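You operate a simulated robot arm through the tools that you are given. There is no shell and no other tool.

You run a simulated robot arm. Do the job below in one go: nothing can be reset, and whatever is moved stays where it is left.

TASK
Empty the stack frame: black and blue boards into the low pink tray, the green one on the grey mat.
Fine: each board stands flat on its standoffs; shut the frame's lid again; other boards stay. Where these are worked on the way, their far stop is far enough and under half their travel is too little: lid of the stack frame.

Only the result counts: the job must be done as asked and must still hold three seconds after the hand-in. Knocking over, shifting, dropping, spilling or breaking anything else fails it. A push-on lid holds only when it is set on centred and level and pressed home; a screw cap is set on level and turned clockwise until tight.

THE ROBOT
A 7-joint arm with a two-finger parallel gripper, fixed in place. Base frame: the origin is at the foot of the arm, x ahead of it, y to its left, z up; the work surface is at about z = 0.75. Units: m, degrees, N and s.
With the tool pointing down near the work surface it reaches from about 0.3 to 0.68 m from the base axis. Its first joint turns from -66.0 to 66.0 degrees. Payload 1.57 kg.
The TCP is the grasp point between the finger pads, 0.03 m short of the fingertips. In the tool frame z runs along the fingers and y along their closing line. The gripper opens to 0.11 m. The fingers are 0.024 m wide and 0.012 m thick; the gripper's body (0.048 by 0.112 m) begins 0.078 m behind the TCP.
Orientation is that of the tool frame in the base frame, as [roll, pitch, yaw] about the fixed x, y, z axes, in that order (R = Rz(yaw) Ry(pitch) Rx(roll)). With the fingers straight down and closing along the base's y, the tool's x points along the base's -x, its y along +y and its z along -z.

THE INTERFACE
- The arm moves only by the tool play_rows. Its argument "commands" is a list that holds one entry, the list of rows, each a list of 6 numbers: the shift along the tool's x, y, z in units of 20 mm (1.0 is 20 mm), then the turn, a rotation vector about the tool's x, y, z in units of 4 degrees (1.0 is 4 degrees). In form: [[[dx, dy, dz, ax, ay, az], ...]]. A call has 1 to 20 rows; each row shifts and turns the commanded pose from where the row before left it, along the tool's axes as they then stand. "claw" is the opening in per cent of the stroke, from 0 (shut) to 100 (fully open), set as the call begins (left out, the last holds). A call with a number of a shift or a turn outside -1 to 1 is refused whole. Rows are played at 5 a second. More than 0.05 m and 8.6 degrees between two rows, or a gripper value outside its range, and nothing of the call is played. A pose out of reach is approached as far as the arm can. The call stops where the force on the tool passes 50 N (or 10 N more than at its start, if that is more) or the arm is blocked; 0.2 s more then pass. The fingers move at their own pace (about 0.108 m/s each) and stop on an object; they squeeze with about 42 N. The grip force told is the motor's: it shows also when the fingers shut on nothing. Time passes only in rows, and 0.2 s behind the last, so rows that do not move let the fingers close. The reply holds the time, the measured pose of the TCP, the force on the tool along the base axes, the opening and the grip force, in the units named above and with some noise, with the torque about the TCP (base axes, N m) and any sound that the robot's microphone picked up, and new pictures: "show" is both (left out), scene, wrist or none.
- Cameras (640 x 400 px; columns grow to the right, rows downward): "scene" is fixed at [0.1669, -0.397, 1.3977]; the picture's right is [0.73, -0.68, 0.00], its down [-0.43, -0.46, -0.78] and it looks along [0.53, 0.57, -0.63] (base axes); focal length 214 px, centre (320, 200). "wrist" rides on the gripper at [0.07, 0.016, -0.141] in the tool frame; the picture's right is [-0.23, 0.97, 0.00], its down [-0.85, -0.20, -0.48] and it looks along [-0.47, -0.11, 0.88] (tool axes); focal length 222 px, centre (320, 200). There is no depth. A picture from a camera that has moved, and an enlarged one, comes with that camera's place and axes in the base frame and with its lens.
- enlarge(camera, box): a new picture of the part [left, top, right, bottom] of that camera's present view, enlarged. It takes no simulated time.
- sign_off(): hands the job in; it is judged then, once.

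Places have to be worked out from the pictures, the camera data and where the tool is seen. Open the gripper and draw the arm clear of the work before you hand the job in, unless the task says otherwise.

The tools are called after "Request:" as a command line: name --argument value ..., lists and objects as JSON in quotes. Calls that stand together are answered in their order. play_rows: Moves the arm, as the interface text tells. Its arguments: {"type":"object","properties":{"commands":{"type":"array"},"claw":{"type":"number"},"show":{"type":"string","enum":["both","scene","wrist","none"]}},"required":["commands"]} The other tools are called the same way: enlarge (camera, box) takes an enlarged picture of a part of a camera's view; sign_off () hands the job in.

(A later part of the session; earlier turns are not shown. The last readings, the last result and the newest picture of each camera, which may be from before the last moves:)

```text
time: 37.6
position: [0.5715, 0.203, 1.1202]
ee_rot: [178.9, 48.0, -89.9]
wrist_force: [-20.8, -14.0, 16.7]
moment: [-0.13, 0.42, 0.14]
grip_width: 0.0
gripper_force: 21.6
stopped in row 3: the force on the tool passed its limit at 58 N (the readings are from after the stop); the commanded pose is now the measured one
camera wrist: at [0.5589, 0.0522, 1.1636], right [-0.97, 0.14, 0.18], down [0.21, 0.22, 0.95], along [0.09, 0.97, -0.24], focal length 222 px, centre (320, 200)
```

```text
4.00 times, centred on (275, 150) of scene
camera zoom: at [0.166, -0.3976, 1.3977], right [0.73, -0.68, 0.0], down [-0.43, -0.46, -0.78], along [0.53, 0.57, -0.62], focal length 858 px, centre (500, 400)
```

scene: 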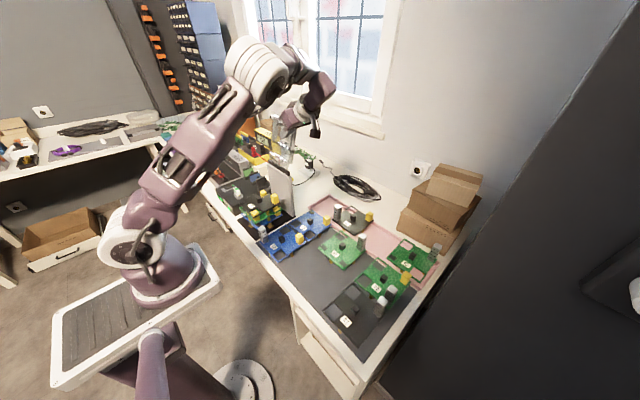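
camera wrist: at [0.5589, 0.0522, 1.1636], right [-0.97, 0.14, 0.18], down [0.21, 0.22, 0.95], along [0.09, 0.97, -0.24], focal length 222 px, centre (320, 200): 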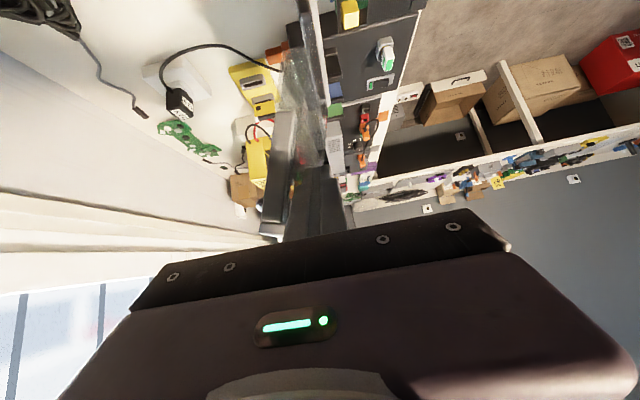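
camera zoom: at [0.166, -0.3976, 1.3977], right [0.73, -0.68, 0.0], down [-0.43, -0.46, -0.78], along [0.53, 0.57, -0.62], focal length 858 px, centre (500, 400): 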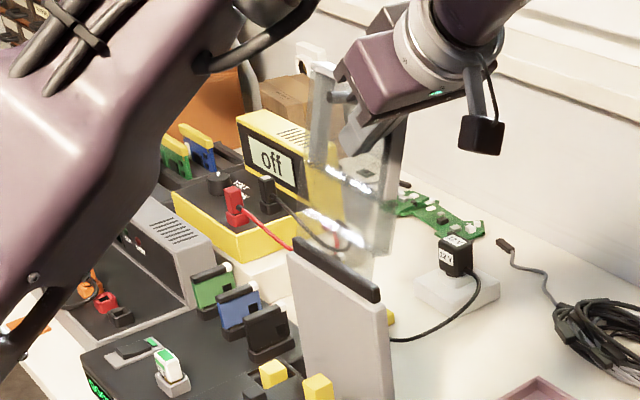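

The stop is felt: the lid is at its far stop (about 100°). I back off in −x to see whether it stays there.

Request:
play_rows --commands '[[[0, 0.5, 0, 0, 0, 0], [0, 0.5, 0, 0, 0, 0], [0, 1, 0, 0, 0, 0], [0, 1, 0, 0, 0, 0], [0, 0, 0, 0, 0, 0]]]'

Request:
enlarge --camera "scene" --box '[220, 100, 330, 200]'

```text
time: 38.8
position: [0.5134, 0.2021, 1.1205]
ee_rot: [179.0, 47.9, -89.9]
wrist_force: [-0.3, 0.1, -0.8]
moment: [0.0, -0.02, -0.02]
grip_width: 0.0003
gripper_force: 20.8
camera wrist: at [0.5002, 0.0518, 1.1619], right [-0.97, 0.14, 0.18], down [0.21, 0.22, 0.95], along [0.09, 0.97, -0.24], focal length 222 px, centre (320, 200)
```

scene: 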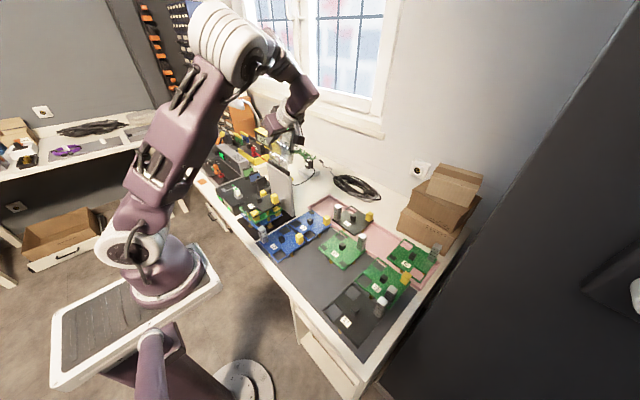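
wrist: 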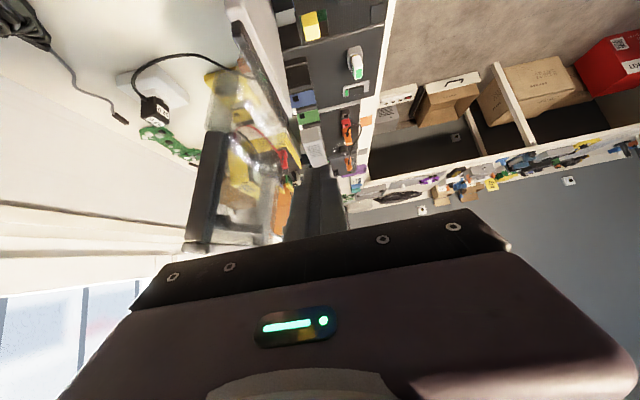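

```text
4.00 times, centred on (275, 150) of scene
camera zoom: at [0.1669, -0.397, 1.3977], right [0.73, -0.68, 0.0], down [-0.43, -0.46, -0.78], along [0.53, 0.57, -0.63], focal length 858 px, centre (500, 400)
```

zoom: 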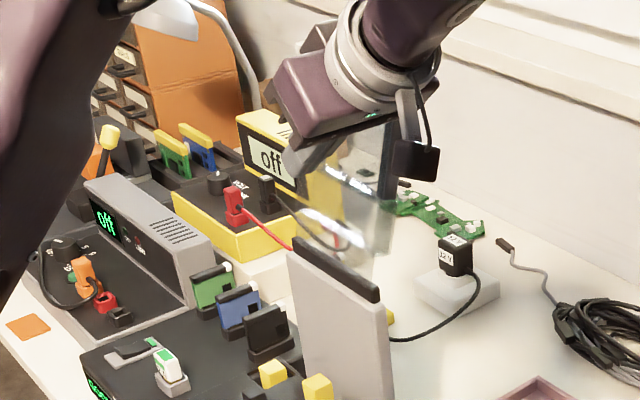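

The lid stays open at its far stop. I withdraw the fingers backwards/up and turn the tool back to vertical.

Request:
play_rows --commands '[[[0, 0, -1, 0, 0, 0], [0, 0, -1, 0, 0, 0], [0, 0, -1, 0, 0, 0], [0, 0, -1, 0, 0, 0], [0, 0, -1, 0, 0, 0], [0, 0, 0, 0, 1, 0], [0, 0, 0, 0, 1, 0], [0, 0, 0, 0, 1, 0], [0, 0, 0, 0, 1, 0], [0, 0, 0, 0, 1, 0], [0, 0, 0, 0, 1, 0], [0, 0, 0, 0, 1, 0], [0, 0, 0, 0, 1, 0], [0, 0, 0, 0, 1, 0], [0, 0, 0, 0, 1, 0], [0, 0, 0, 0, 1, 0], [0, 0, 0, 0, 1, 0], [0, 0, 0, 0, 0, 0]]]' --show "scene"

Request:
enlarge --camera "scene" --box '[220, 130, 330, 240]'

```text
time: 42.6
position: [0.5159, 0.1277, 1.1866]
ee_rot: [179.4, -0.2, -89.3]
wrist_force: [-0.1, 0.6, -0.2]
moment: [0.01, 0.05, 0.0]
grip_width: 0.0
gripper_force: 21.8
```

scene: 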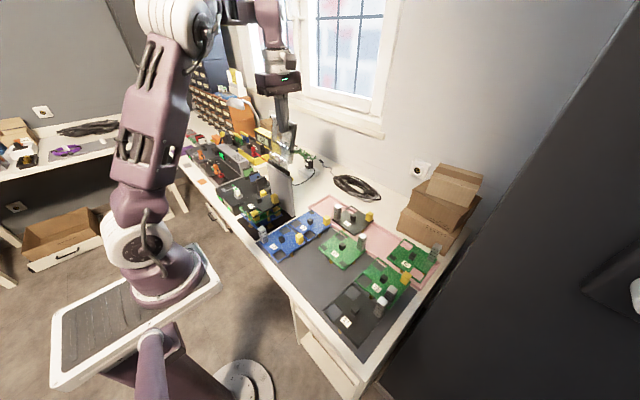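

```text
3.64 times, centred on (275, 185) of scene
camera zoom: at [0.167, -0.397, 1.3977], right [0.73, -0.68, 0.0], down [-0.43, -0.46, -0.78], along [0.53, 0.57, -0.63], focal length 780 px, centre (484, 254)
```

zoom: 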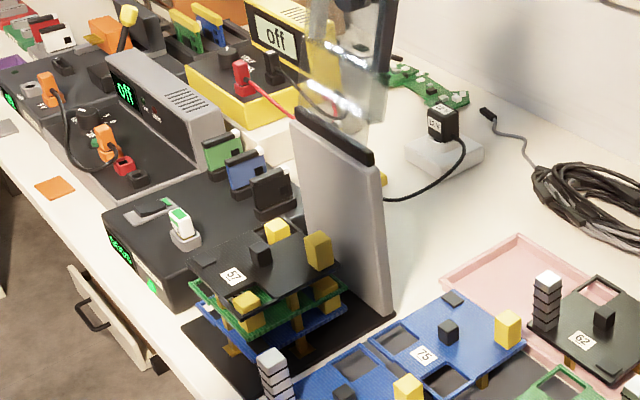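

The lid remains open. I yaw the tool back to its normal heading while moving clear.

Request:
play_rows --commands '[[[0, 0, 0, 0, 0, 1], [0, 0, 0, 0, 0, 1], [0, 0, 0, 0, 0, 1], [0, 0, 0, 0, 0, 1], [0, 0, 0, 0, 0, 1], [0, 0, 0, 0, 0, 1], [0, 0, 0, 0, 0, 1], [0, 0, 0, 0, 0, 1], [0, 0, 0, 0, 0, 1], [0, 0, 0, 0, 0, 1], [0, 0, 0, 0, 0, 1], [0, 0, 0, 0, 0, 1], [0, 0, 0, 0, 0, 1], [0, 0, 0, 0, 0, 1], [0, 0, 0, 0, 0, 1], [0, 0, 0, 0, 0, 1], [0, 0, 0, 0, 0, 1], [0, 0, 0, 0, 0, 1], [0, 0, 0, 0, 0, 1], [0, 0, 0, 0, 0, 1]]]' --show "none"

```text
time: 46.8
position: [0.5159, 0.1291, 1.1888]
ee_rot: [179.9, -0.6, -169.3]
wrist_force: [0.0, 0.2, -0.1]
moment: [0.01, -0.01, -0.01]
grip_width: 0.0
gripper_force: 21.5
```

I complete the yaw, move back to about (0.40, 0.03, 1.17), and tilt forward 24° to look at the tray.

Request:
play_rows --commands '[[[0, 0, 0, 0, 0, 1], [0, 0, 0, 0, 0, 1], [0, 0, 0, 0, 0, 0.675], [0.967, -0.833, 0, 0, -0.15, 0], [0.967, -0.833, 0, 0, 0, 0], [0.967, -0.833, 0, 0, 0, 0], [0.967, -0.833, 0, 0, 0, 0], [0.967, -0.833, 0, 0, 0, 0], [0.967, -0.833, 0, 0, 0, 0], [0, 0, 0, 0, -1, 0], [0, 0, 0, 0, -1, 0], [0, 0, 0, 0, -1, 0], [0, 0, 0, 0, -1, 0], [0, 0, 0, 0, -1, 0], [0, 0, 0, 0, -1, 0], [0, 0, 0, 0, 0, 0]]]'

Request:
enlarge --camera "wrist" --box '[60, 40, 340, 215]'

Request:
enlarge --camera "wrist" --box '[300, 20, 500, 145]'

```text
time: 50.2
position: [0.4012, 0.0284, 1.1896]
ee_rot: [-179.9, 24.0, -179.9]
wrist_force: [-0.3, -0.1, 0.8]
moment: [0.0, -0.01, 0.01]
grip_width: 0.0
gripper_force: 21.1
camera wrist: at [0.2794, 0.0456, 1.2884], right [0.21, 0.97, 0.09], down [0.59, -0.2, 0.79], along [0.78, -0.11, -0.61], focal length 222 px, centre (320, 200)
```

scene: 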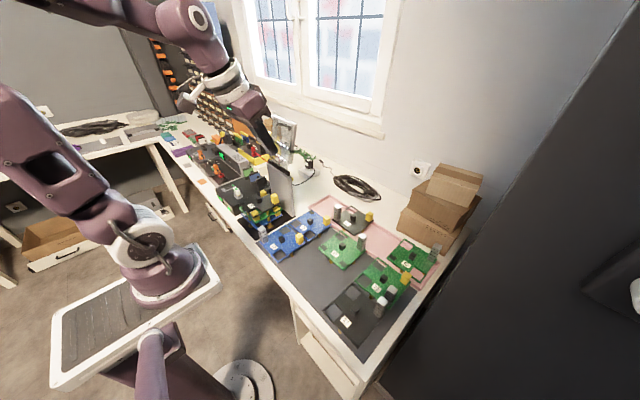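
wrist: 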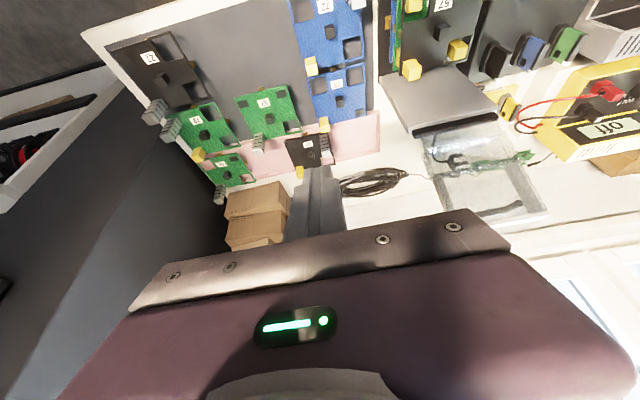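

```text
2.29 times, centred on (200, 128) of wrist
camera zoom: at [0.2794, 0.0456, 1.2884], right [0.21, 0.97, 0.09], down [0.59, -0.2, 0.79], along [0.78, -0.11, -0.61], focal length 508 px, centre (594, 366)
```

zoom: 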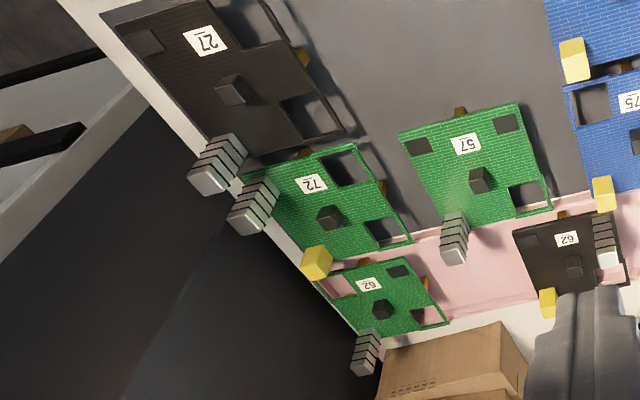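

```text
3.20 times, centred on (400, 82) of wrist
camera zoom: at [0.2794, 0.0456, 1.2884], right [0.21, 0.97, 0.09], down [0.59, -0.2, 0.79], along [0.78, -0.11, -0.61], focal length 711 px, centre (64, 576)
```

zoom: 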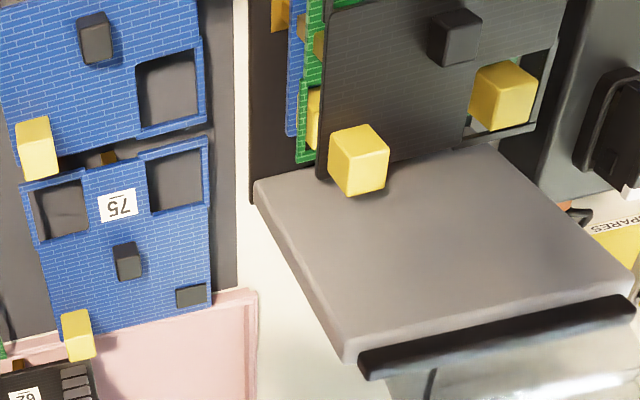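

The lid stays fully open and the tray's free spots show: left end (y≈0.04–0.17) and the gap between black 62 and green 62. I enlarge the top black board's knob and the tray further for measuring.

Request:
enlarge --camera "wrist" --box '[385, 0, 485, 62]'

Request:
enlarge --camera "wrist" --box '[280, 95, 400, 170]'

Request:
enlarge --camera "wrist" --box '[190, 120, 330, 207]'

```text
6.40 times, centred on (435, 31) of wrist
camera zoom: at [0.2794, 0.0456, 1.2884], right [0.21, 0.97, 0.09], down [0.59, -0.2, 0.79], along [0.78, -0.11, -0.61], focal length 1422 px, centre (-416, 1282)
```

zoom: 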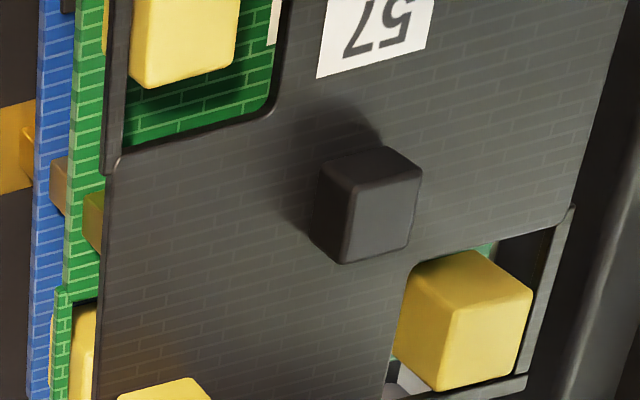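

```text
5.33 times, centred on (340, 132) of wrist
camera zoom: at [0.2794, 0.0456, 1.2884], right [0.21, 0.97, 0.09], down [0.59, -0.2, 0.79], along [0.78, -0.11, -0.61], focal length 1185 px, centre (213, 560)
```

zoom: 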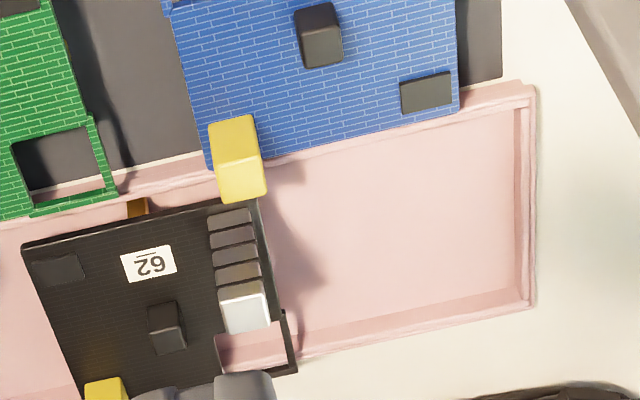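

```text
4.57 times, centred on (260, 164) of wrist
camera zoom: at [0.2794, 0.0456, 1.2884], right [0.21, 0.97, 0.09], down [0.59, -0.2, 0.79], along [0.78, -0.11, -0.61], focal length 1015 px, centre (594, 367)
```

zoom: 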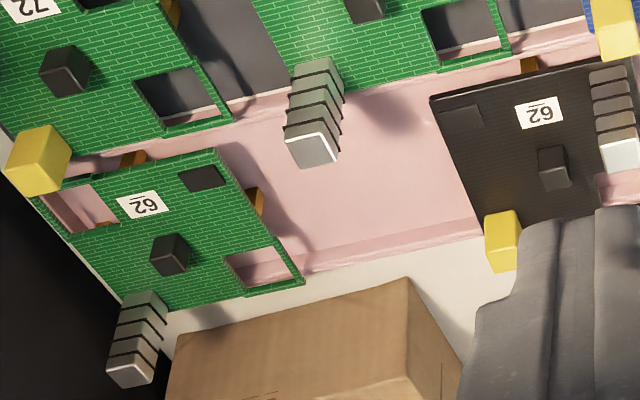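

The free tray areas are well visible now. For precise positions I take a tight scene enlargement of the stack.

Request:
enlarge --camera "scene" --box '[234, 182, 274, 207]'

Request:
enlarge --camera "scene" --box '[234, 190, 294, 228]'

```text
16.00 times, centred on (254, 194) of scene
camera zoom: at [0.1669, -0.397, 1.3977], right [0.73, -0.68, 0.0], down [-0.43, -0.46, -0.78], along [0.53, 0.57, -0.63], focal length 3432 px, centre (1376, 288)
```

zoom: 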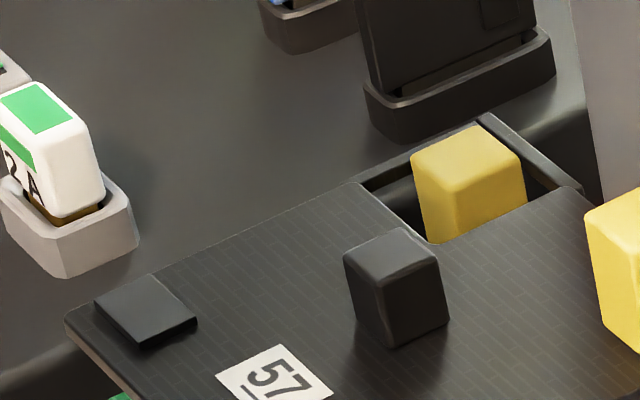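

```text
10.53 times, centred on (264, 209) of scene
camera zoom: at [0.1669, -0.397, 1.3977], right [0.73, -0.68, 0.0], down [-0.43, -0.46, -0.78], along [0.53, 0.57, -0.63], focal length 2258 px, centre (910, 105)
```

zoom: 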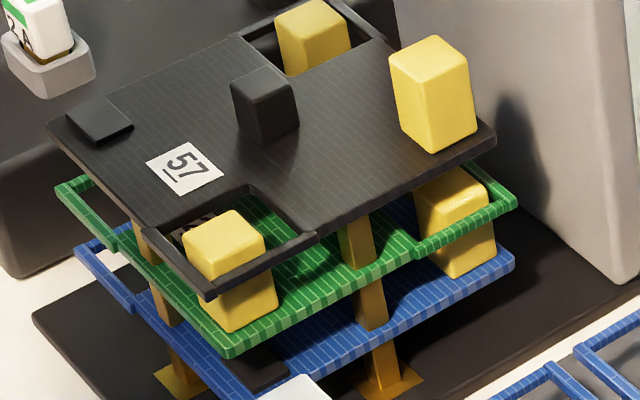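

The knob on each board is a cube of about 18 mm side and 20 mm height; for the black board I place it near (0.446, 0.26) with its top at z≈0.865. I move over it at height with the fingers opened to 50 mm, tool tilted 24° forward, closing along y.

Request:
play_rows --commands '[[[-0.129, 0.965, 0.058, 0, 0, 0], [-0.129, 0.965, 0.058, 0, 0, 0], [-0.129, 0.965, 0.058, 0, 0, 0], [-0.129, 0.965, 0.058, 0, 0, 0], [-0.129, 0.965, 0.058, 0, 0, 0], [-0.129, 0.965, 0.058, 0, 0, 0], [-0.129, 0.965, 0.058, 0, 0, 0], [-0.129, 0.965, 0.058, 0, 0, 0], [-0.129, 0.965, 0.058, 0, 0, 0], [-0.129, 0.965, 0.058, 0, 0, 0], [-0.129, 0.965, 0.058, 0, 0, 0], [-0.129, 0.965, 0.058, 0, 0, 0], [0, 0, 0, 0, 0, 0]]]' --claw 45

```text
time: 53.0
position: [0.4351, 0.2593, 1.1846]
ee_rot: [-179.8, 24.1, -179.9]
wrist_force: [-0.1, 0.2, -0.5]
moment: [0.0, -0.02, 0.01]
grip_width: 0.0492
gripper_force: 0.1
camera wrist: at [0.3139, 0.2775, 1.2857], right [0.21, 0.97, 0.09], down [0.59, -0.2, 0.79], along [0.78, -0.11, -0.61], focal length 222 px, centre (320, 200)
```

scene: 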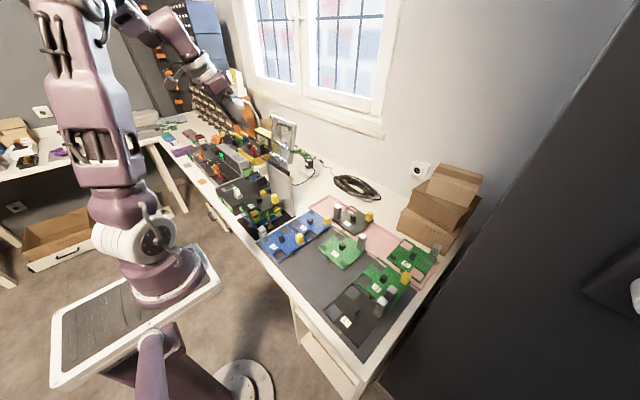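
wrist: 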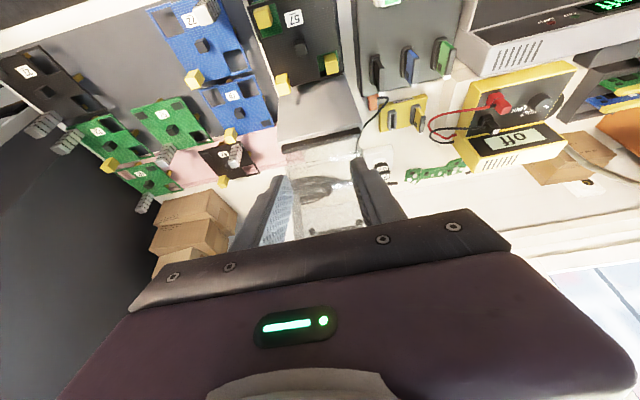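

I enlarge the knob and the finger region from here for a second fix.

Request:
enlarge --camera "wrist" --box '[250, 0, 350, 62]'

Request:
enlarge --camera "scene" --box '[200, 90, 300, 152]'

```text
6.40 times, centred on (300, 31) of wrist
camera zoom: at [0.3139, 0.2775, 1.2857], right [0.21, 0.97, 0.09], down [0.59, -0.2, 0.79], along [0.78, -0.11, -0.61], focal length 1422 px, centre (448, 1282)
```

zoom: 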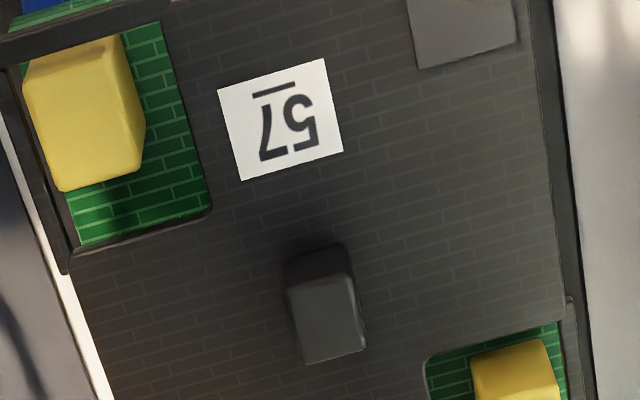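

```text
6.40 times, centred on (250, 121) of scene
camera zoom: at [0.167, -0.397, 1.3977], right [0.73, -0.68, 0.0], down [-0.43, -0.46, -0.78], along [0.53, 0.57, -0.63], focal length 1373 px, centre (768, 706)
```

zoom: 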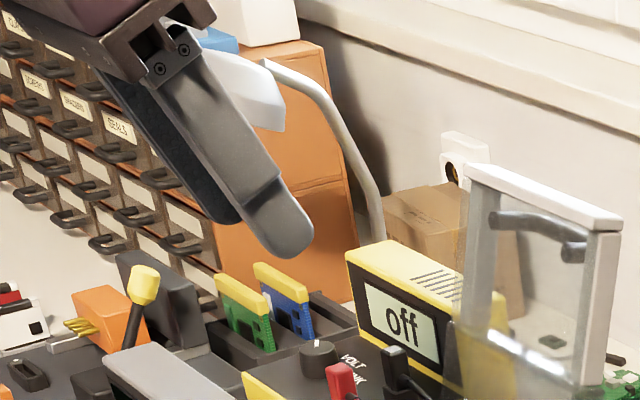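

The second fix gives the knob at about (0.447, 0.257), top at z≈0.865–0.875. I descend straight down to TCP z≈0.925 and compare finger and knob in the enlarged pictures.

Request:
play_rows --commands '[[[0.441, -0.008, 0.99, 0, 0, 0], [0.441, -0.008, 0.99, 0, 0, 0], [0.441, -0.008, 0.99, 0, 0, 0], [0.441, -0.008, 0.99, 0, 0, 0], [0.441, -0.008, 0.99, 0, 0, 0], [0.441, -0.008, 0.99, 0, 0, 0], [0.441, -0.008, 0.99, 0, 0, 0], [0.441, -0.008, 0.99, 0, 0, 0], [0.441, -0.008, 0.99, 0, 0, 0], [0.441, -0.008, 0.99, 0, 0, 0], [0.441, -0.008, 0.99, 0, 0, 0], [0.441, -0.008, 0.99, 0, 0, 0], [0, 0, 0, 0, 0, 0]]]'

Request:
enlarge --camera "scene" --box '[225, 160, 285, 198]'

Request:
enlarge --camera "wrist" --box '[230, 80, 430, 220]'

```text
time: 55.8
position: [0.4356, 0.2553, 0.9257]
ee_rot: [-179.8, 23.9, -179.9]
wrist_force: [-0.2, 0.2, 0.6]
moment: [-0.03, -0.01, 0.0]
grip_width: 0.0495
gripper_force: 0.1
camera wrist: at [0.3142, 0.2733, 1.0256], right [0.21, 0.97, 0.09], down [0.59, -0.2, 0.78], along [0.78, -0.11, -0.61], focal length 222 px, centre (320, 200)
```

scene: 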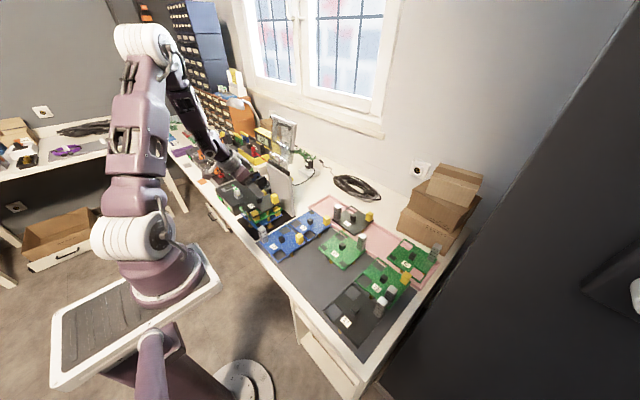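
wrist: 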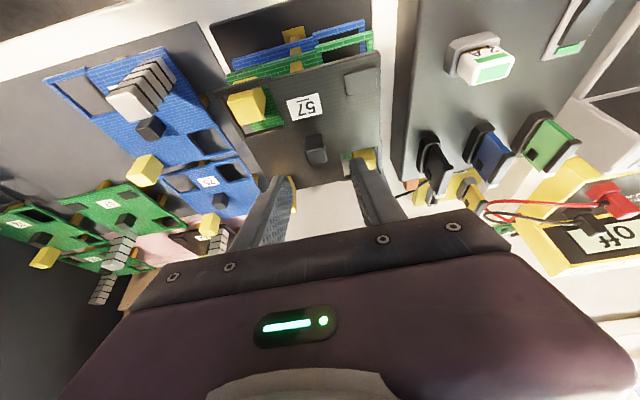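

```text
10.53 times, centred on (255, 179) of scene
camera zoom: at [0.1669, -0.397, 1.3977], right [0.73, -0.68, 0.0], down [-0.43, -0.46, -0.78], along [0.53, 0.57, -0.63], focal length 2258 px, centre (1004, 421)
```

zoom: 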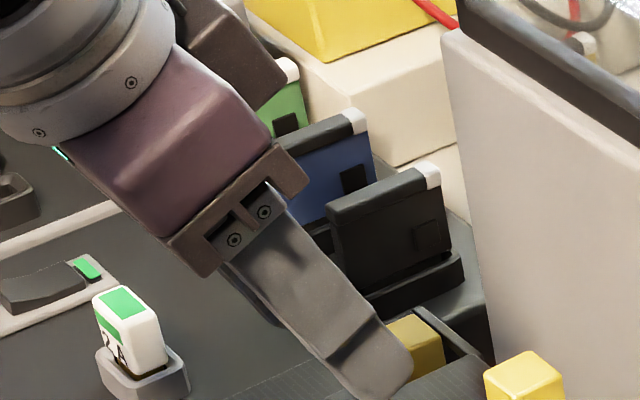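

```text
2.86 times, centred on (330, 150) of wrist
camera zoom: at [0.3142, 0.2733, 1.0256], right [0.21, 0.97, 0.09], down [0.59, -0.2, 0.78], along [0.78, -0.11, -0.61], focal length 635 px, centre (291, 343)
```

zoom: 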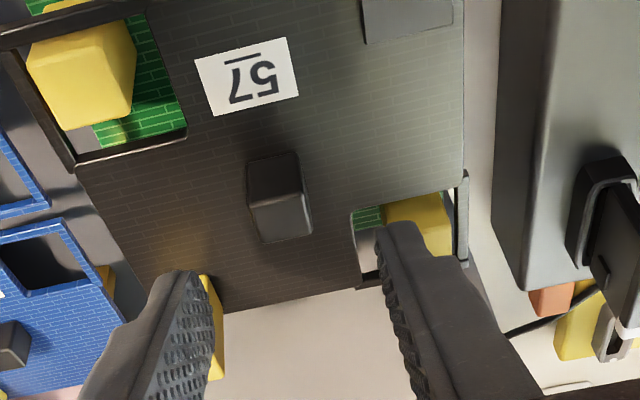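

Triangulating from the three wrist views, the knob top is at about (0.448, 0.257, 0.872), so the board surface is at z≈0.852. I narrow the opening to 40 mm (to clear the yellow block) and descend to TCP z≈0.889.

Request:
play_rows --commands '[[[0, 0.07, 0, 0, 0, 0], [0, 0, 0, 0, 0, 0], [0.171, 0, 0.43, 0, 0, 0], [0.171, 0, 0.43, 0, 0, 0], [0.171, 0, 0.43, 0, 0, 0], [0.171, 0, 0.43, 0, 0, 0], [0, 0, 0, 0, 0, 0]]]' --claw 36

Request:
enlarge --camera "scene" --box '[225, 170, 285, 208]'

Request:
enlarge --camera "wrist" --box '[250, 90, 390, 190]'

```text
time: 57.4
position: [0.4371, 0.2578, 0.8897]
ee_rot: [-179.9, 24.0, -179.9]
wrist_force: [-0.6, 0.3, -0.6]
moment: [0.02, -0.01, 0.02]
grip_width: 0.0397
gripper_force: 0.1
camera wrist: at [0.3157, 0.2764, 0.9895], right [0.21, 0.97, 0.09], down [0.59, -0.2, 0.79], along [0.78, -0.11, -0.61], focal length 222 px, centre (320, 200)
```

scene: 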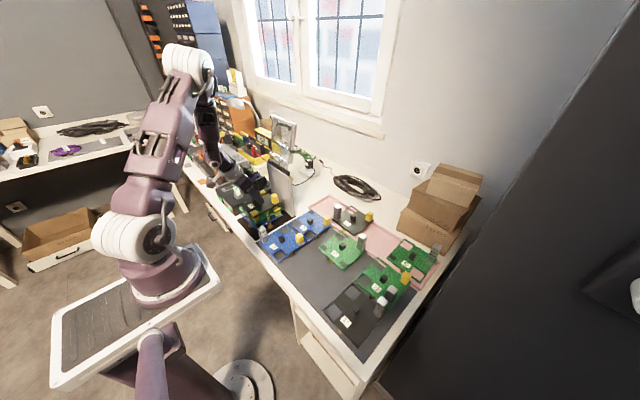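
wrist: 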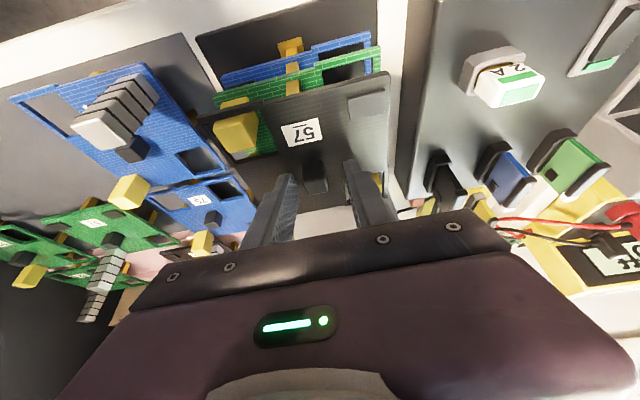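

```text
10.53 times, centred on (255, 189) of scene
camera zoom: at [0.1669, -0.397, 1.3977], right [0.73, -0.68, 0.0], down [-0.43, -0.46, -0.78], along [0.53, 0.57, -0.63], focal length 2258 px, centre (1004, 316)
```

zoom: 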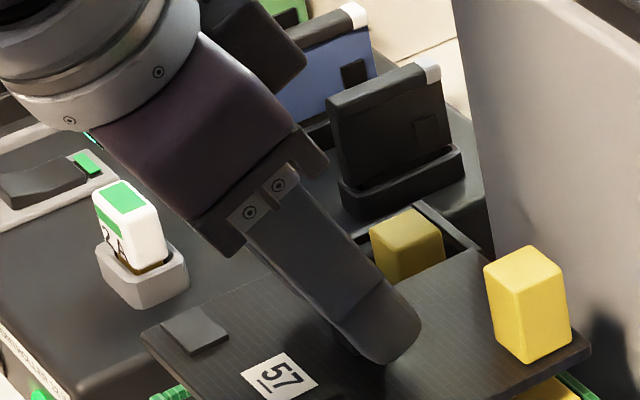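

```text
4.00 times, centred on (320, 140) of wrist
camera zoom: at [0.3157, 0.2764, 0.9895], right [0.21, 0.97, 0.09], down [0.59, -0.2, 0.79], along [0.78, -0.11, -0.61], focal length 888 px, centre (320, 440)
```

zoom: 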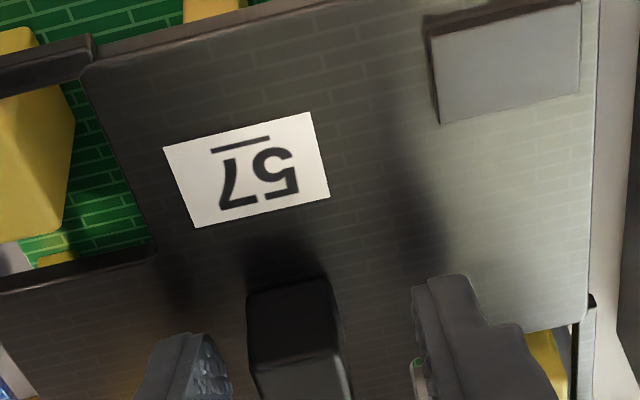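

The knob sits between the two fingers and the tips are just above the board. I close the gripper on it.

Request:
play_rows --commands '[[[0, 0, 0, 0, 0, 0], [0, 0, 0, 0, 0, 0], [0, 0, 0, 0, 0, 0], [0, 0, 0, 0, 0, 0]]]' --claw 0

Request:
enlarge --camera "scene" --box '[225, 170, 285, 208]'

```text
time: 58.4
position: [0.4358, 0.2583, 0.8898]
ee_rot: [-179.9, 24.0, -180.0]
wrist_force: [0.7, -0.9, -0.4]
moment: [0.04, -0.01, -0.02]
grip_width: 0.0171
gripper_force: 31.7
camera wrist: at [0.3156, 0.2764, 0.9896], right [0.21, 0.97, 0.09], down [0.59, -0.2, 0.79], along [0.78, -0.11, -0.61], focal length 222 px, centre (320, 200)
```

scene: 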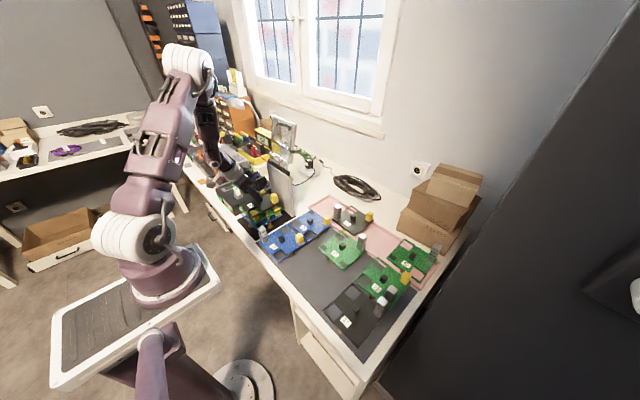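
wrist: 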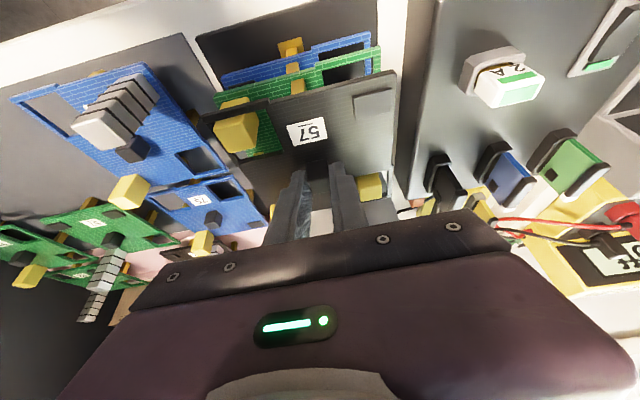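

```text
10.53 times, centred on (255, 189) of scene
camera zoom: at [0.1669, -0.397, 1.3977], right [0.73, -0.68, 0.0], down [-0.43, -0.46, -0.78], along [0.53, 0.57, -0.63], focal length 2258 px, centre (1004, 316)
```

zoom: 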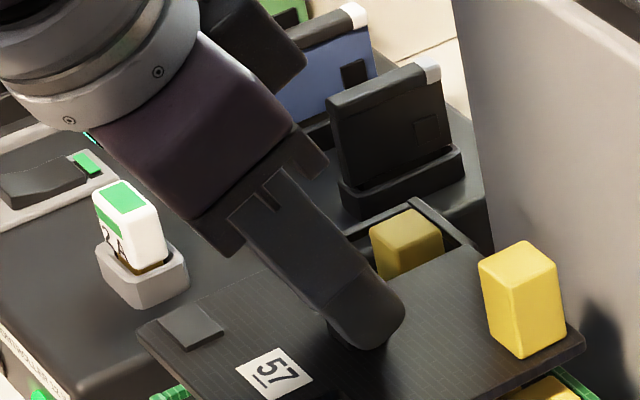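

Gripped at 17.1 mm. I lift straight up in 10 mm steps and check the board hangs level.

Request:
play_rows --commands '[[[-0.203, 0, -0.457, 0, 0, 0], [-0.203, 0, -0.457, 0, 0, 0], [-0.203, 0, -0.457, 0, 0, 0], [-0.203, 0, -0.457, 0, 0, 0], [0, 0, 0, 0, 0, 0]]]'

Request:
enlarge --camera "scene" --box '[220, 165, 300, 225]'

```text
time: 59.6
position: [0.4381, 0.2583, 0.9294]
ee_rot: [-179.8, 24.0, -179.9]
wrist_force: [1.0, -0.1, -0.6]
moment: [0.01, 0.02, -0.01]
grip_width: 0.0172
gripper_force: 32.2
camera wrist: at [0.3162, 0.2767, 1.0298], right [0.21, 0.97, 0.09], down [0.59, -0.2, 0.79], along [0.78, -0.11, -0.61], focal length 222 px, centre (320, 200)
```

scene: 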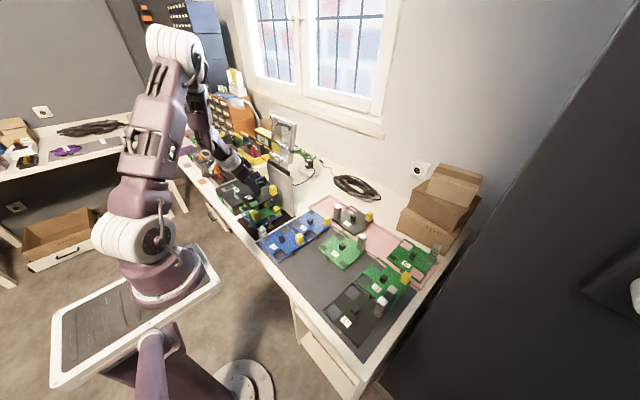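
wrist: 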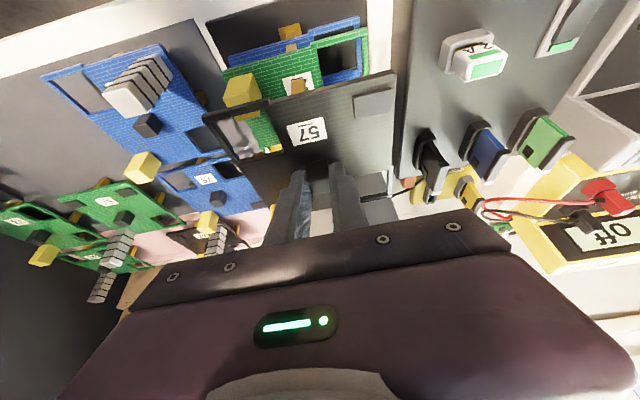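

```text
6.67 times, centred on (260, 195) of scene
camera zoom: at [0.167, -0.397, 1.3977], right [0.73, -0.68, 0.0], down [-0.43, -0.46, -0.78], along [0.53, 0.57, -0.63], focal length 1430 px, centre (720, 233)
```

zoom: 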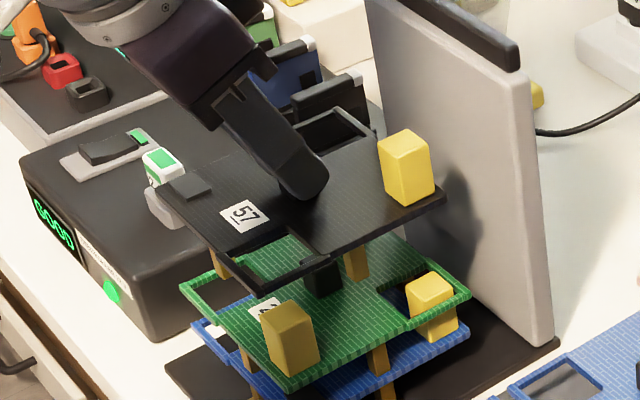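

The board hangs level with its standoffs visible, and the green board below stayed put. I lift on to z≈0.985 and then move in −y clear of the frame.

Request:
play_rows --commands '[[[-0.38, 0, -0.854, 0, 0, 0], [-0.38, 0, -0.854, 0, 0, 0], [-0.38, 0, -0.854, 0, 0, 0], [0, -0.6, 0, 0, 0, 0], [0, -0.94, 0, 0, 0, 0], [0, -0.94, 0, 0, 0, 0], [0, -0.94, 0, 0, 0, 0], [0, -0.94, 0, 0, 0, 0], [0, -0.94, 0, 0, 0, 0], [0, -0.94, 0, 0, 0, 0], [0, -0.94, 0, 0, 0, 0], [0, -0.4, 0, 0, 0, 0], [0, 0, 0, 0, 0, 0]]]'

Request:
enlarge --camera "scene" --box '[220, 150, 340, 240]'

```text
time: 62.4
position: [0.4335, 0.1075, 0.9867]
ee_rot: [-179.9, 24.0, -179.8]
wrist_force: [0.0, 0.6, -0.4]
moment: [0.03, 0.01, -0.02]
grip_width: 0.0169
gripper_force: 31.9
camera wrist: at [0.3132, 0.1249, 1.0876], right [0.21, 0.97, 0.09], down [0.59, -0.2, 0.79], along [0.78, -0.11, -0.61], focal length 222 px, centre (320, 200)
```

scene: 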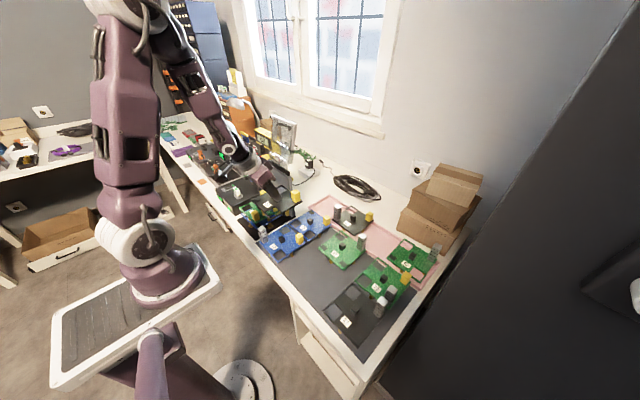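
wrist: 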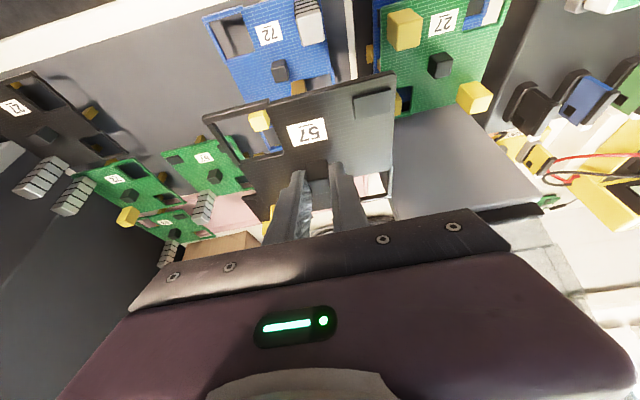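

```text
4.44 times, centred on (280, 195) of scene
camera zoom: at [0.1669, -0.397, 1.3977], right [0.73, -0.68, 0.0], down [-0.43, -0.46, -0.78], along [0.53, 0.57, -0.63], focal length 953 px, centre (498, 222)
```

zoom: 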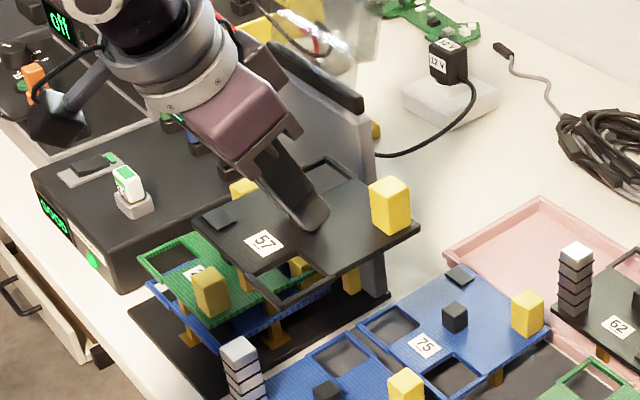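

The board is clear of the frame at y≈0.107. I shift slightly more to −y for margin to the frame wall and carry it out in +x towards the left end of the tray.

Request:
play_rows --commands '[[[-0.88, -0.5, 0.392, 0, 0, 0], [-0.88, 0, 0.392, 0, 0, 0], [-0.88, 0, 0.392, 0, 0, 0], [-0.88, 0, 0.392, 0, 0, 0], [-0.88, 0, 0.392, 0, 0, 0], [-0.88, 0, 0.392, 0, 0, 0], [-0.88, 0, 0.392, 0, 0, 0], [-0.88, 0, 0.392, 0, 0, 0], [-0.88, 0, 0.392, 0, 0, 0], [-0.88, 0, 0.392, 0, 0, 0], [-0.88, 0, 0.392, 0, 0, 0], [-0.88, 0, 0.392, 0, 0, 0], [-0.88, 0.5, 0.392, 0, 0, 0], [0, 0, 0, 0, 0, 0]]]'

Request:
enlarge --camera "scene" --box '[280, 150, 420, 255]'

```text
time: 65.4
position: [0.6876, 0.1079, 0.9878]
ee_rot: [-179.7, 23.9, -179.8]
wrist_force: [0.3, 0.2, -0.1]
moment: [-0.02, 0.05, 0.0]
grip_width: 0.0168
gripper_force: 32.2
camera wrist: at [0.5658, 0.1255, 1.0884], right [0.21, 0.97, 0.09], down [0.59, -0.2, 0.78], along [0.78, -0.11, -0.61], focal length 222 px, centre (320, 200)
```

scene: 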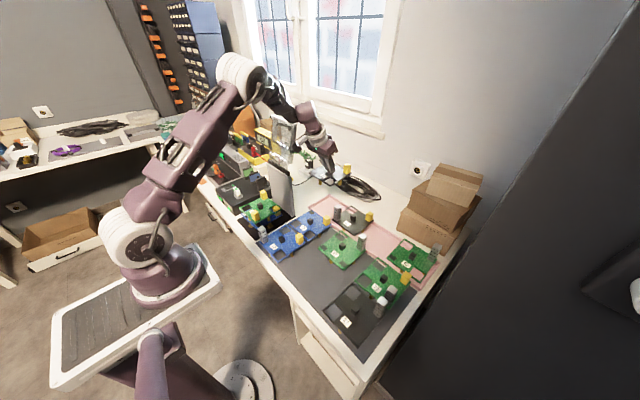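
wrist: 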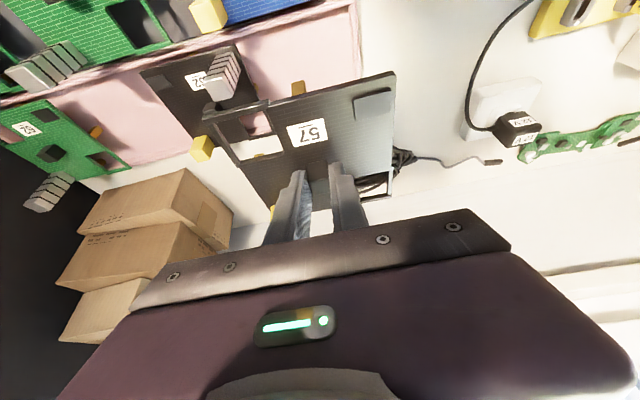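

```text
3.81 times, centred on (350, 202) of scene
camera zoom: at [0.167, -0.397, 1.3977], right [0.73, -0.68, 0.0], down [-0.43, -0.46, -0.78], along [0.53, 0.57, -0.63], focal length 817 px, centre (206, 190)
```

zoom: 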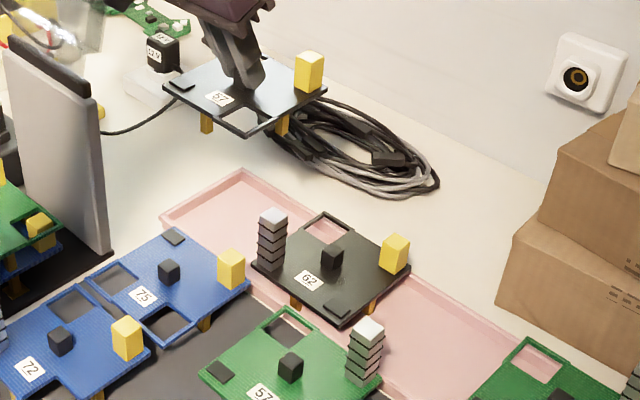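

The board is above the free left end of the tray. I descend to TCP z≈0.86 and compare.

Request:
play_rows --commands '[[[0.372, 0, 0.835, 0, 0, 0], [0.372, 0, 0.835, 0, 0, 0], [0.372, 0, 0.835, 0, 0, 0], [0.372, 0, 0.835, 0, 0, 0], [0.372, 0, 0.835, 0, 0, 0], [0.372, 0, 0.835, 0, 0, 0], [0.372, 0, 0.835, 0, 0, 0], [0, 0, 0, 0, 0, 0]]]'

Request:
enlarge --camera "scene" --box '[290, 170, 390, 245]'

Request:
enlarge --camera "wrist" --box '[150, 30, 430, 215]'

```text
time: 67.2
position: [0.6844, 0.1068, 0.8598]
ee_rot: [180.0, 24.0, -179.9]
wrist_force: [0.5, 0.0, -0.2]
moment: [0.0, 0.0, -0.02]
grip_width: 0.0168
gripper_force: 32.0
camera wrist: at [0.5634, 0.1249, 0.9601], right [0.21, 0.97, 0.09], down [0.59, -0.2, 0.79], along [0.78, -0.11, -0.61], focal length 222 px, centre (320, 200)
```

scene: 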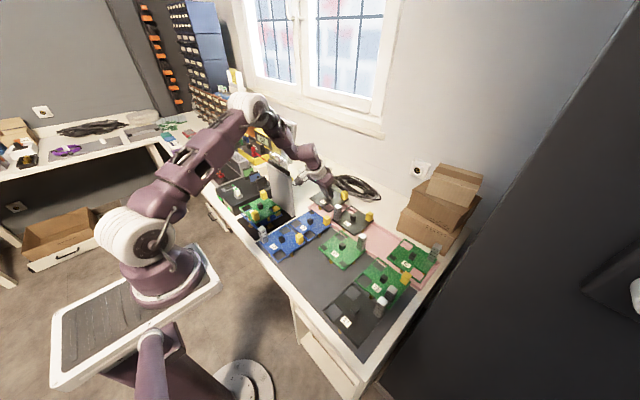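
wrist: 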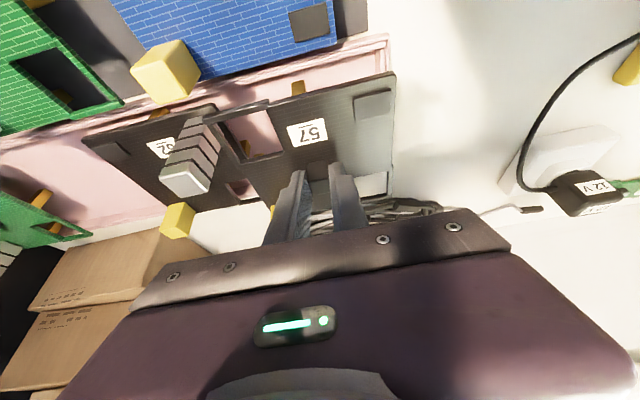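

```text
5.33 times, centred on (340, 208) of scene
camera zoom: at [0.167, -0.397, 1.3977], right [0.73, -0.68, 0.0], down [-0.43, -0.46, -0.78], along [0.53, 0.57, -0.63], focal length 1144 px, centre (213, 160)
```

zoom: 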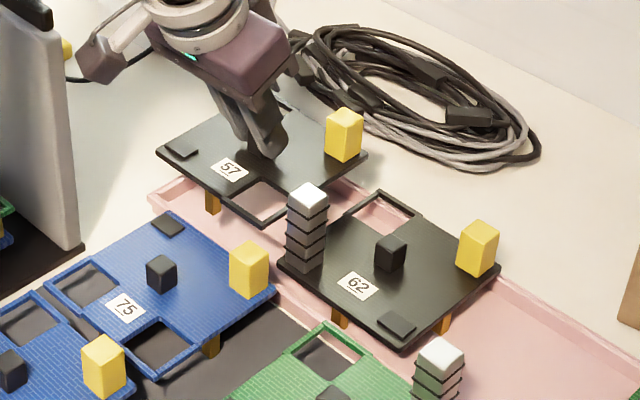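

```text
2.16 times, centred on (290, 122) of wrist
camera zoom: at [0.5634, 0.1249, 0.9601], right [0.21, 0.97, 0.09], down [0.59, -0.2, 0.79], along [0.78, -0.11, -0.61], focal length 480 px, centre (385, 368)
```

zoom: 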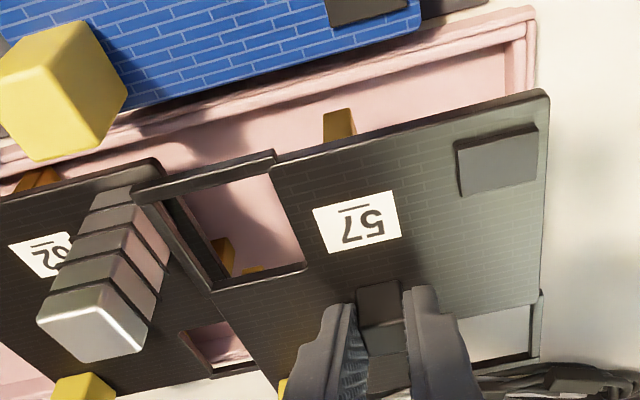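

Compared with board 62, my board's near edge lies about 8 mm too near to the robot, so its standoff might land on the tray rim. I shift +9 mm in x and lower another 18 mm, then compare again.

Request:
play_rows --commands '[[[-0.411, 0.05, 0.183, 0, 0, 0], [0.183, 0, 0.411, 0, 0, 0], [0.183, 0, 0.411, 0, 0, 0], [0, 0, 0, 0, 0, 0]]]'

Request:
enlarge --camera "scene" --box '[300, 180, 380, 240]'

Request:
enlarge --camera "wrist" --box '[130, 20, 430, 215]'

```text
time: 68.2
position: [0.694, 0.1073, 0.8408]
ee_rot: [-179.9, 24.0, -179.7]
wrist_force: [0.1, -0.1, -1.1]
moment: [0.0, 0.05, 0.0]
grip_width: 0.017
gripper_force: 31.7
camera wrist: at [0.5731, 0.1257, 0.9414], right [0.21, 0.97, 0.09], down [0.59, -0.2, 0.79], along [0.78, -0.11, -0.61], focal length 222 px, centre (320, 200)
```

scene: 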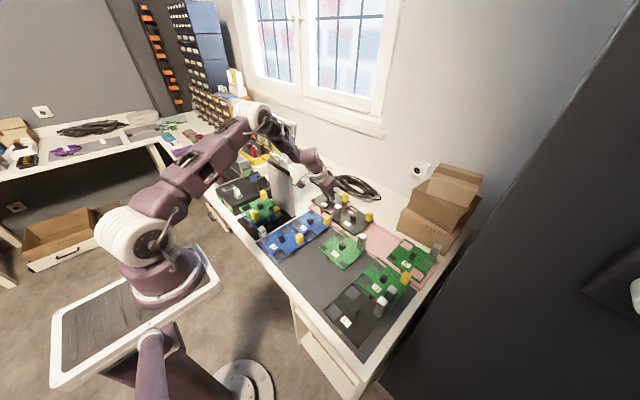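
wrist: 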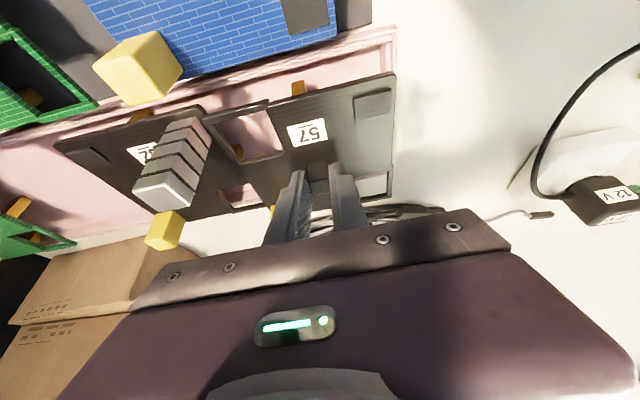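

```text
6.67 times, centred on (340, 210) of scene
camera zoom: at [0.167, -0.397, 1.3977], right [0.73, -0.68, 0.0], down [-0.43, -0.46, -0.78], along [0.53, 0.57, -0.63], focal length 1430 px, centre (187, 133)
```

zoom: 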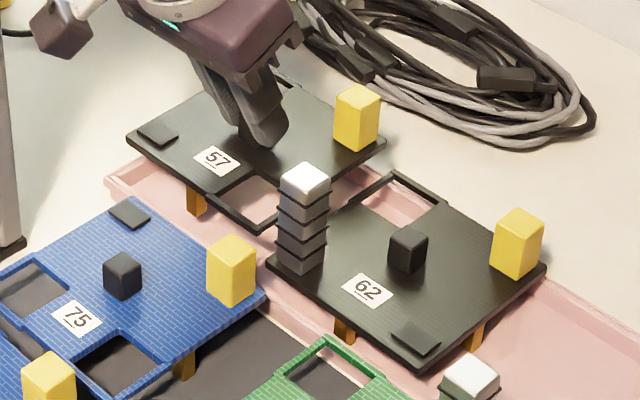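

```text
2.05 times, centred on (280, 118) of wrist
camera zoom: at [0.5731, 0.1257, 0.9414], right [0.21, 0.97, 0.09], down [0.59, -0.2, 0.79], along [0.78, -0.11, -0.61], focal length 456 px, centre (402, 369)
```

zoom: 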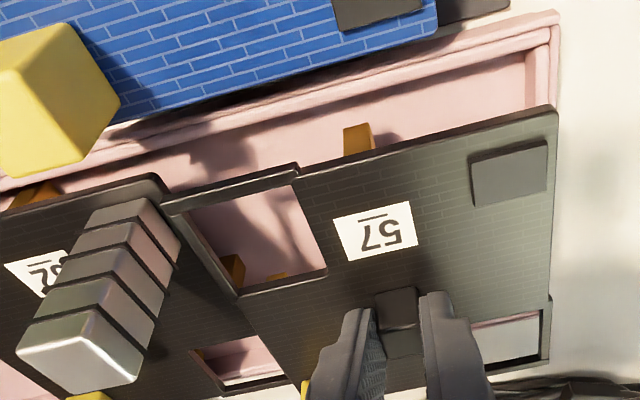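

The foot of the near standoff looks about 8 mm inside the near rim. I enlarge the far cut-out, through which the far rim can be seen, to check centring there.

Request:
enlarge --camera "wrist" --box '[330, 150, 410, 210]'

Request:
enlarge --camera "wrist" --box '[250, 20, 410, 120]'

Request:
enlarge --camera "scene" --box '[310, 185, 370, 225]'

```text
6.67 times, centred on (370, 180) of wrist
camera zoom: at [0.5731, 0.1257, 0.9414], right [0.21, 0.97, 0.09], down [0.59, -0.2, 0.79], along [0.78, -0.11, -0.61], focal length 1481 px, centre (-13, 333)
```

zoom: 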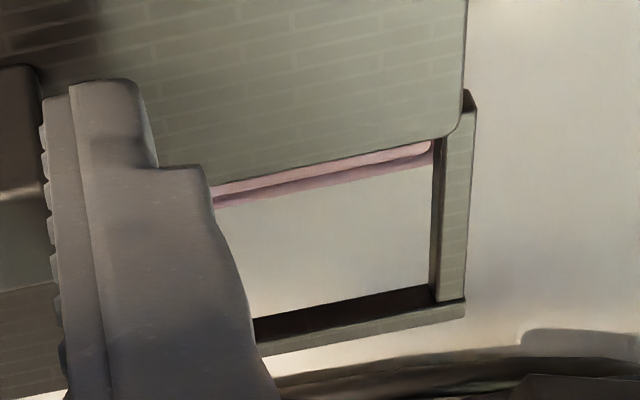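

```text
4.00 times, centred on (330, 70) of wrist
camera zoom: at [0.5731, 0.1257, 0.9414], right [0.21, 0.97, 0.09], down [0.59, -0.2, 0.79], along [0.78, -0.11, -0.61], focal length 888 px, centre (280, 720)
```

zoom: 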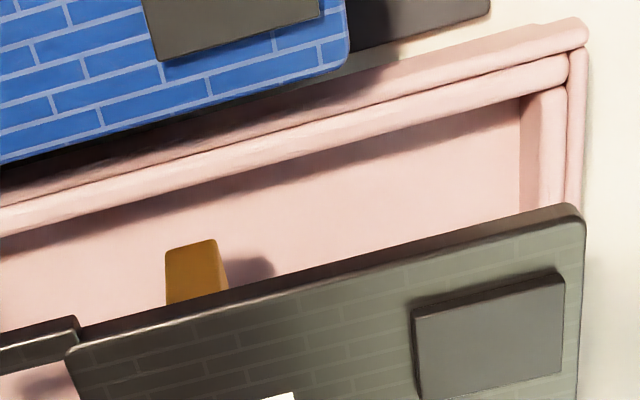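

```text
10.00 times, centred on (340, 205) of scene
camera zoom: at [0.167, -0.397, 1.3977], right [0.73, -0.68, 0.0], down [-0.43, -0.46, -0.78], along [0.53, 0.57, -0.63], focal length 2145 px, centre (120, 150)
```

zoom: 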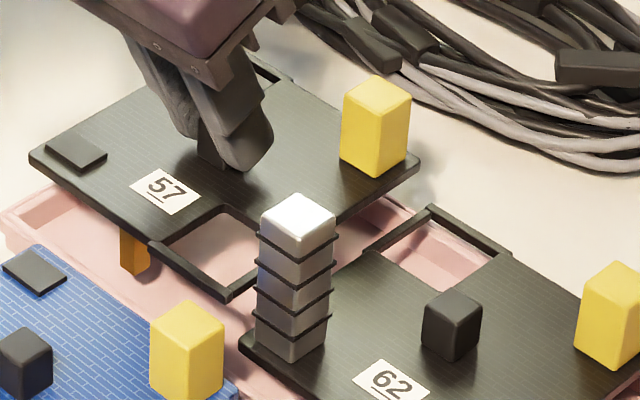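

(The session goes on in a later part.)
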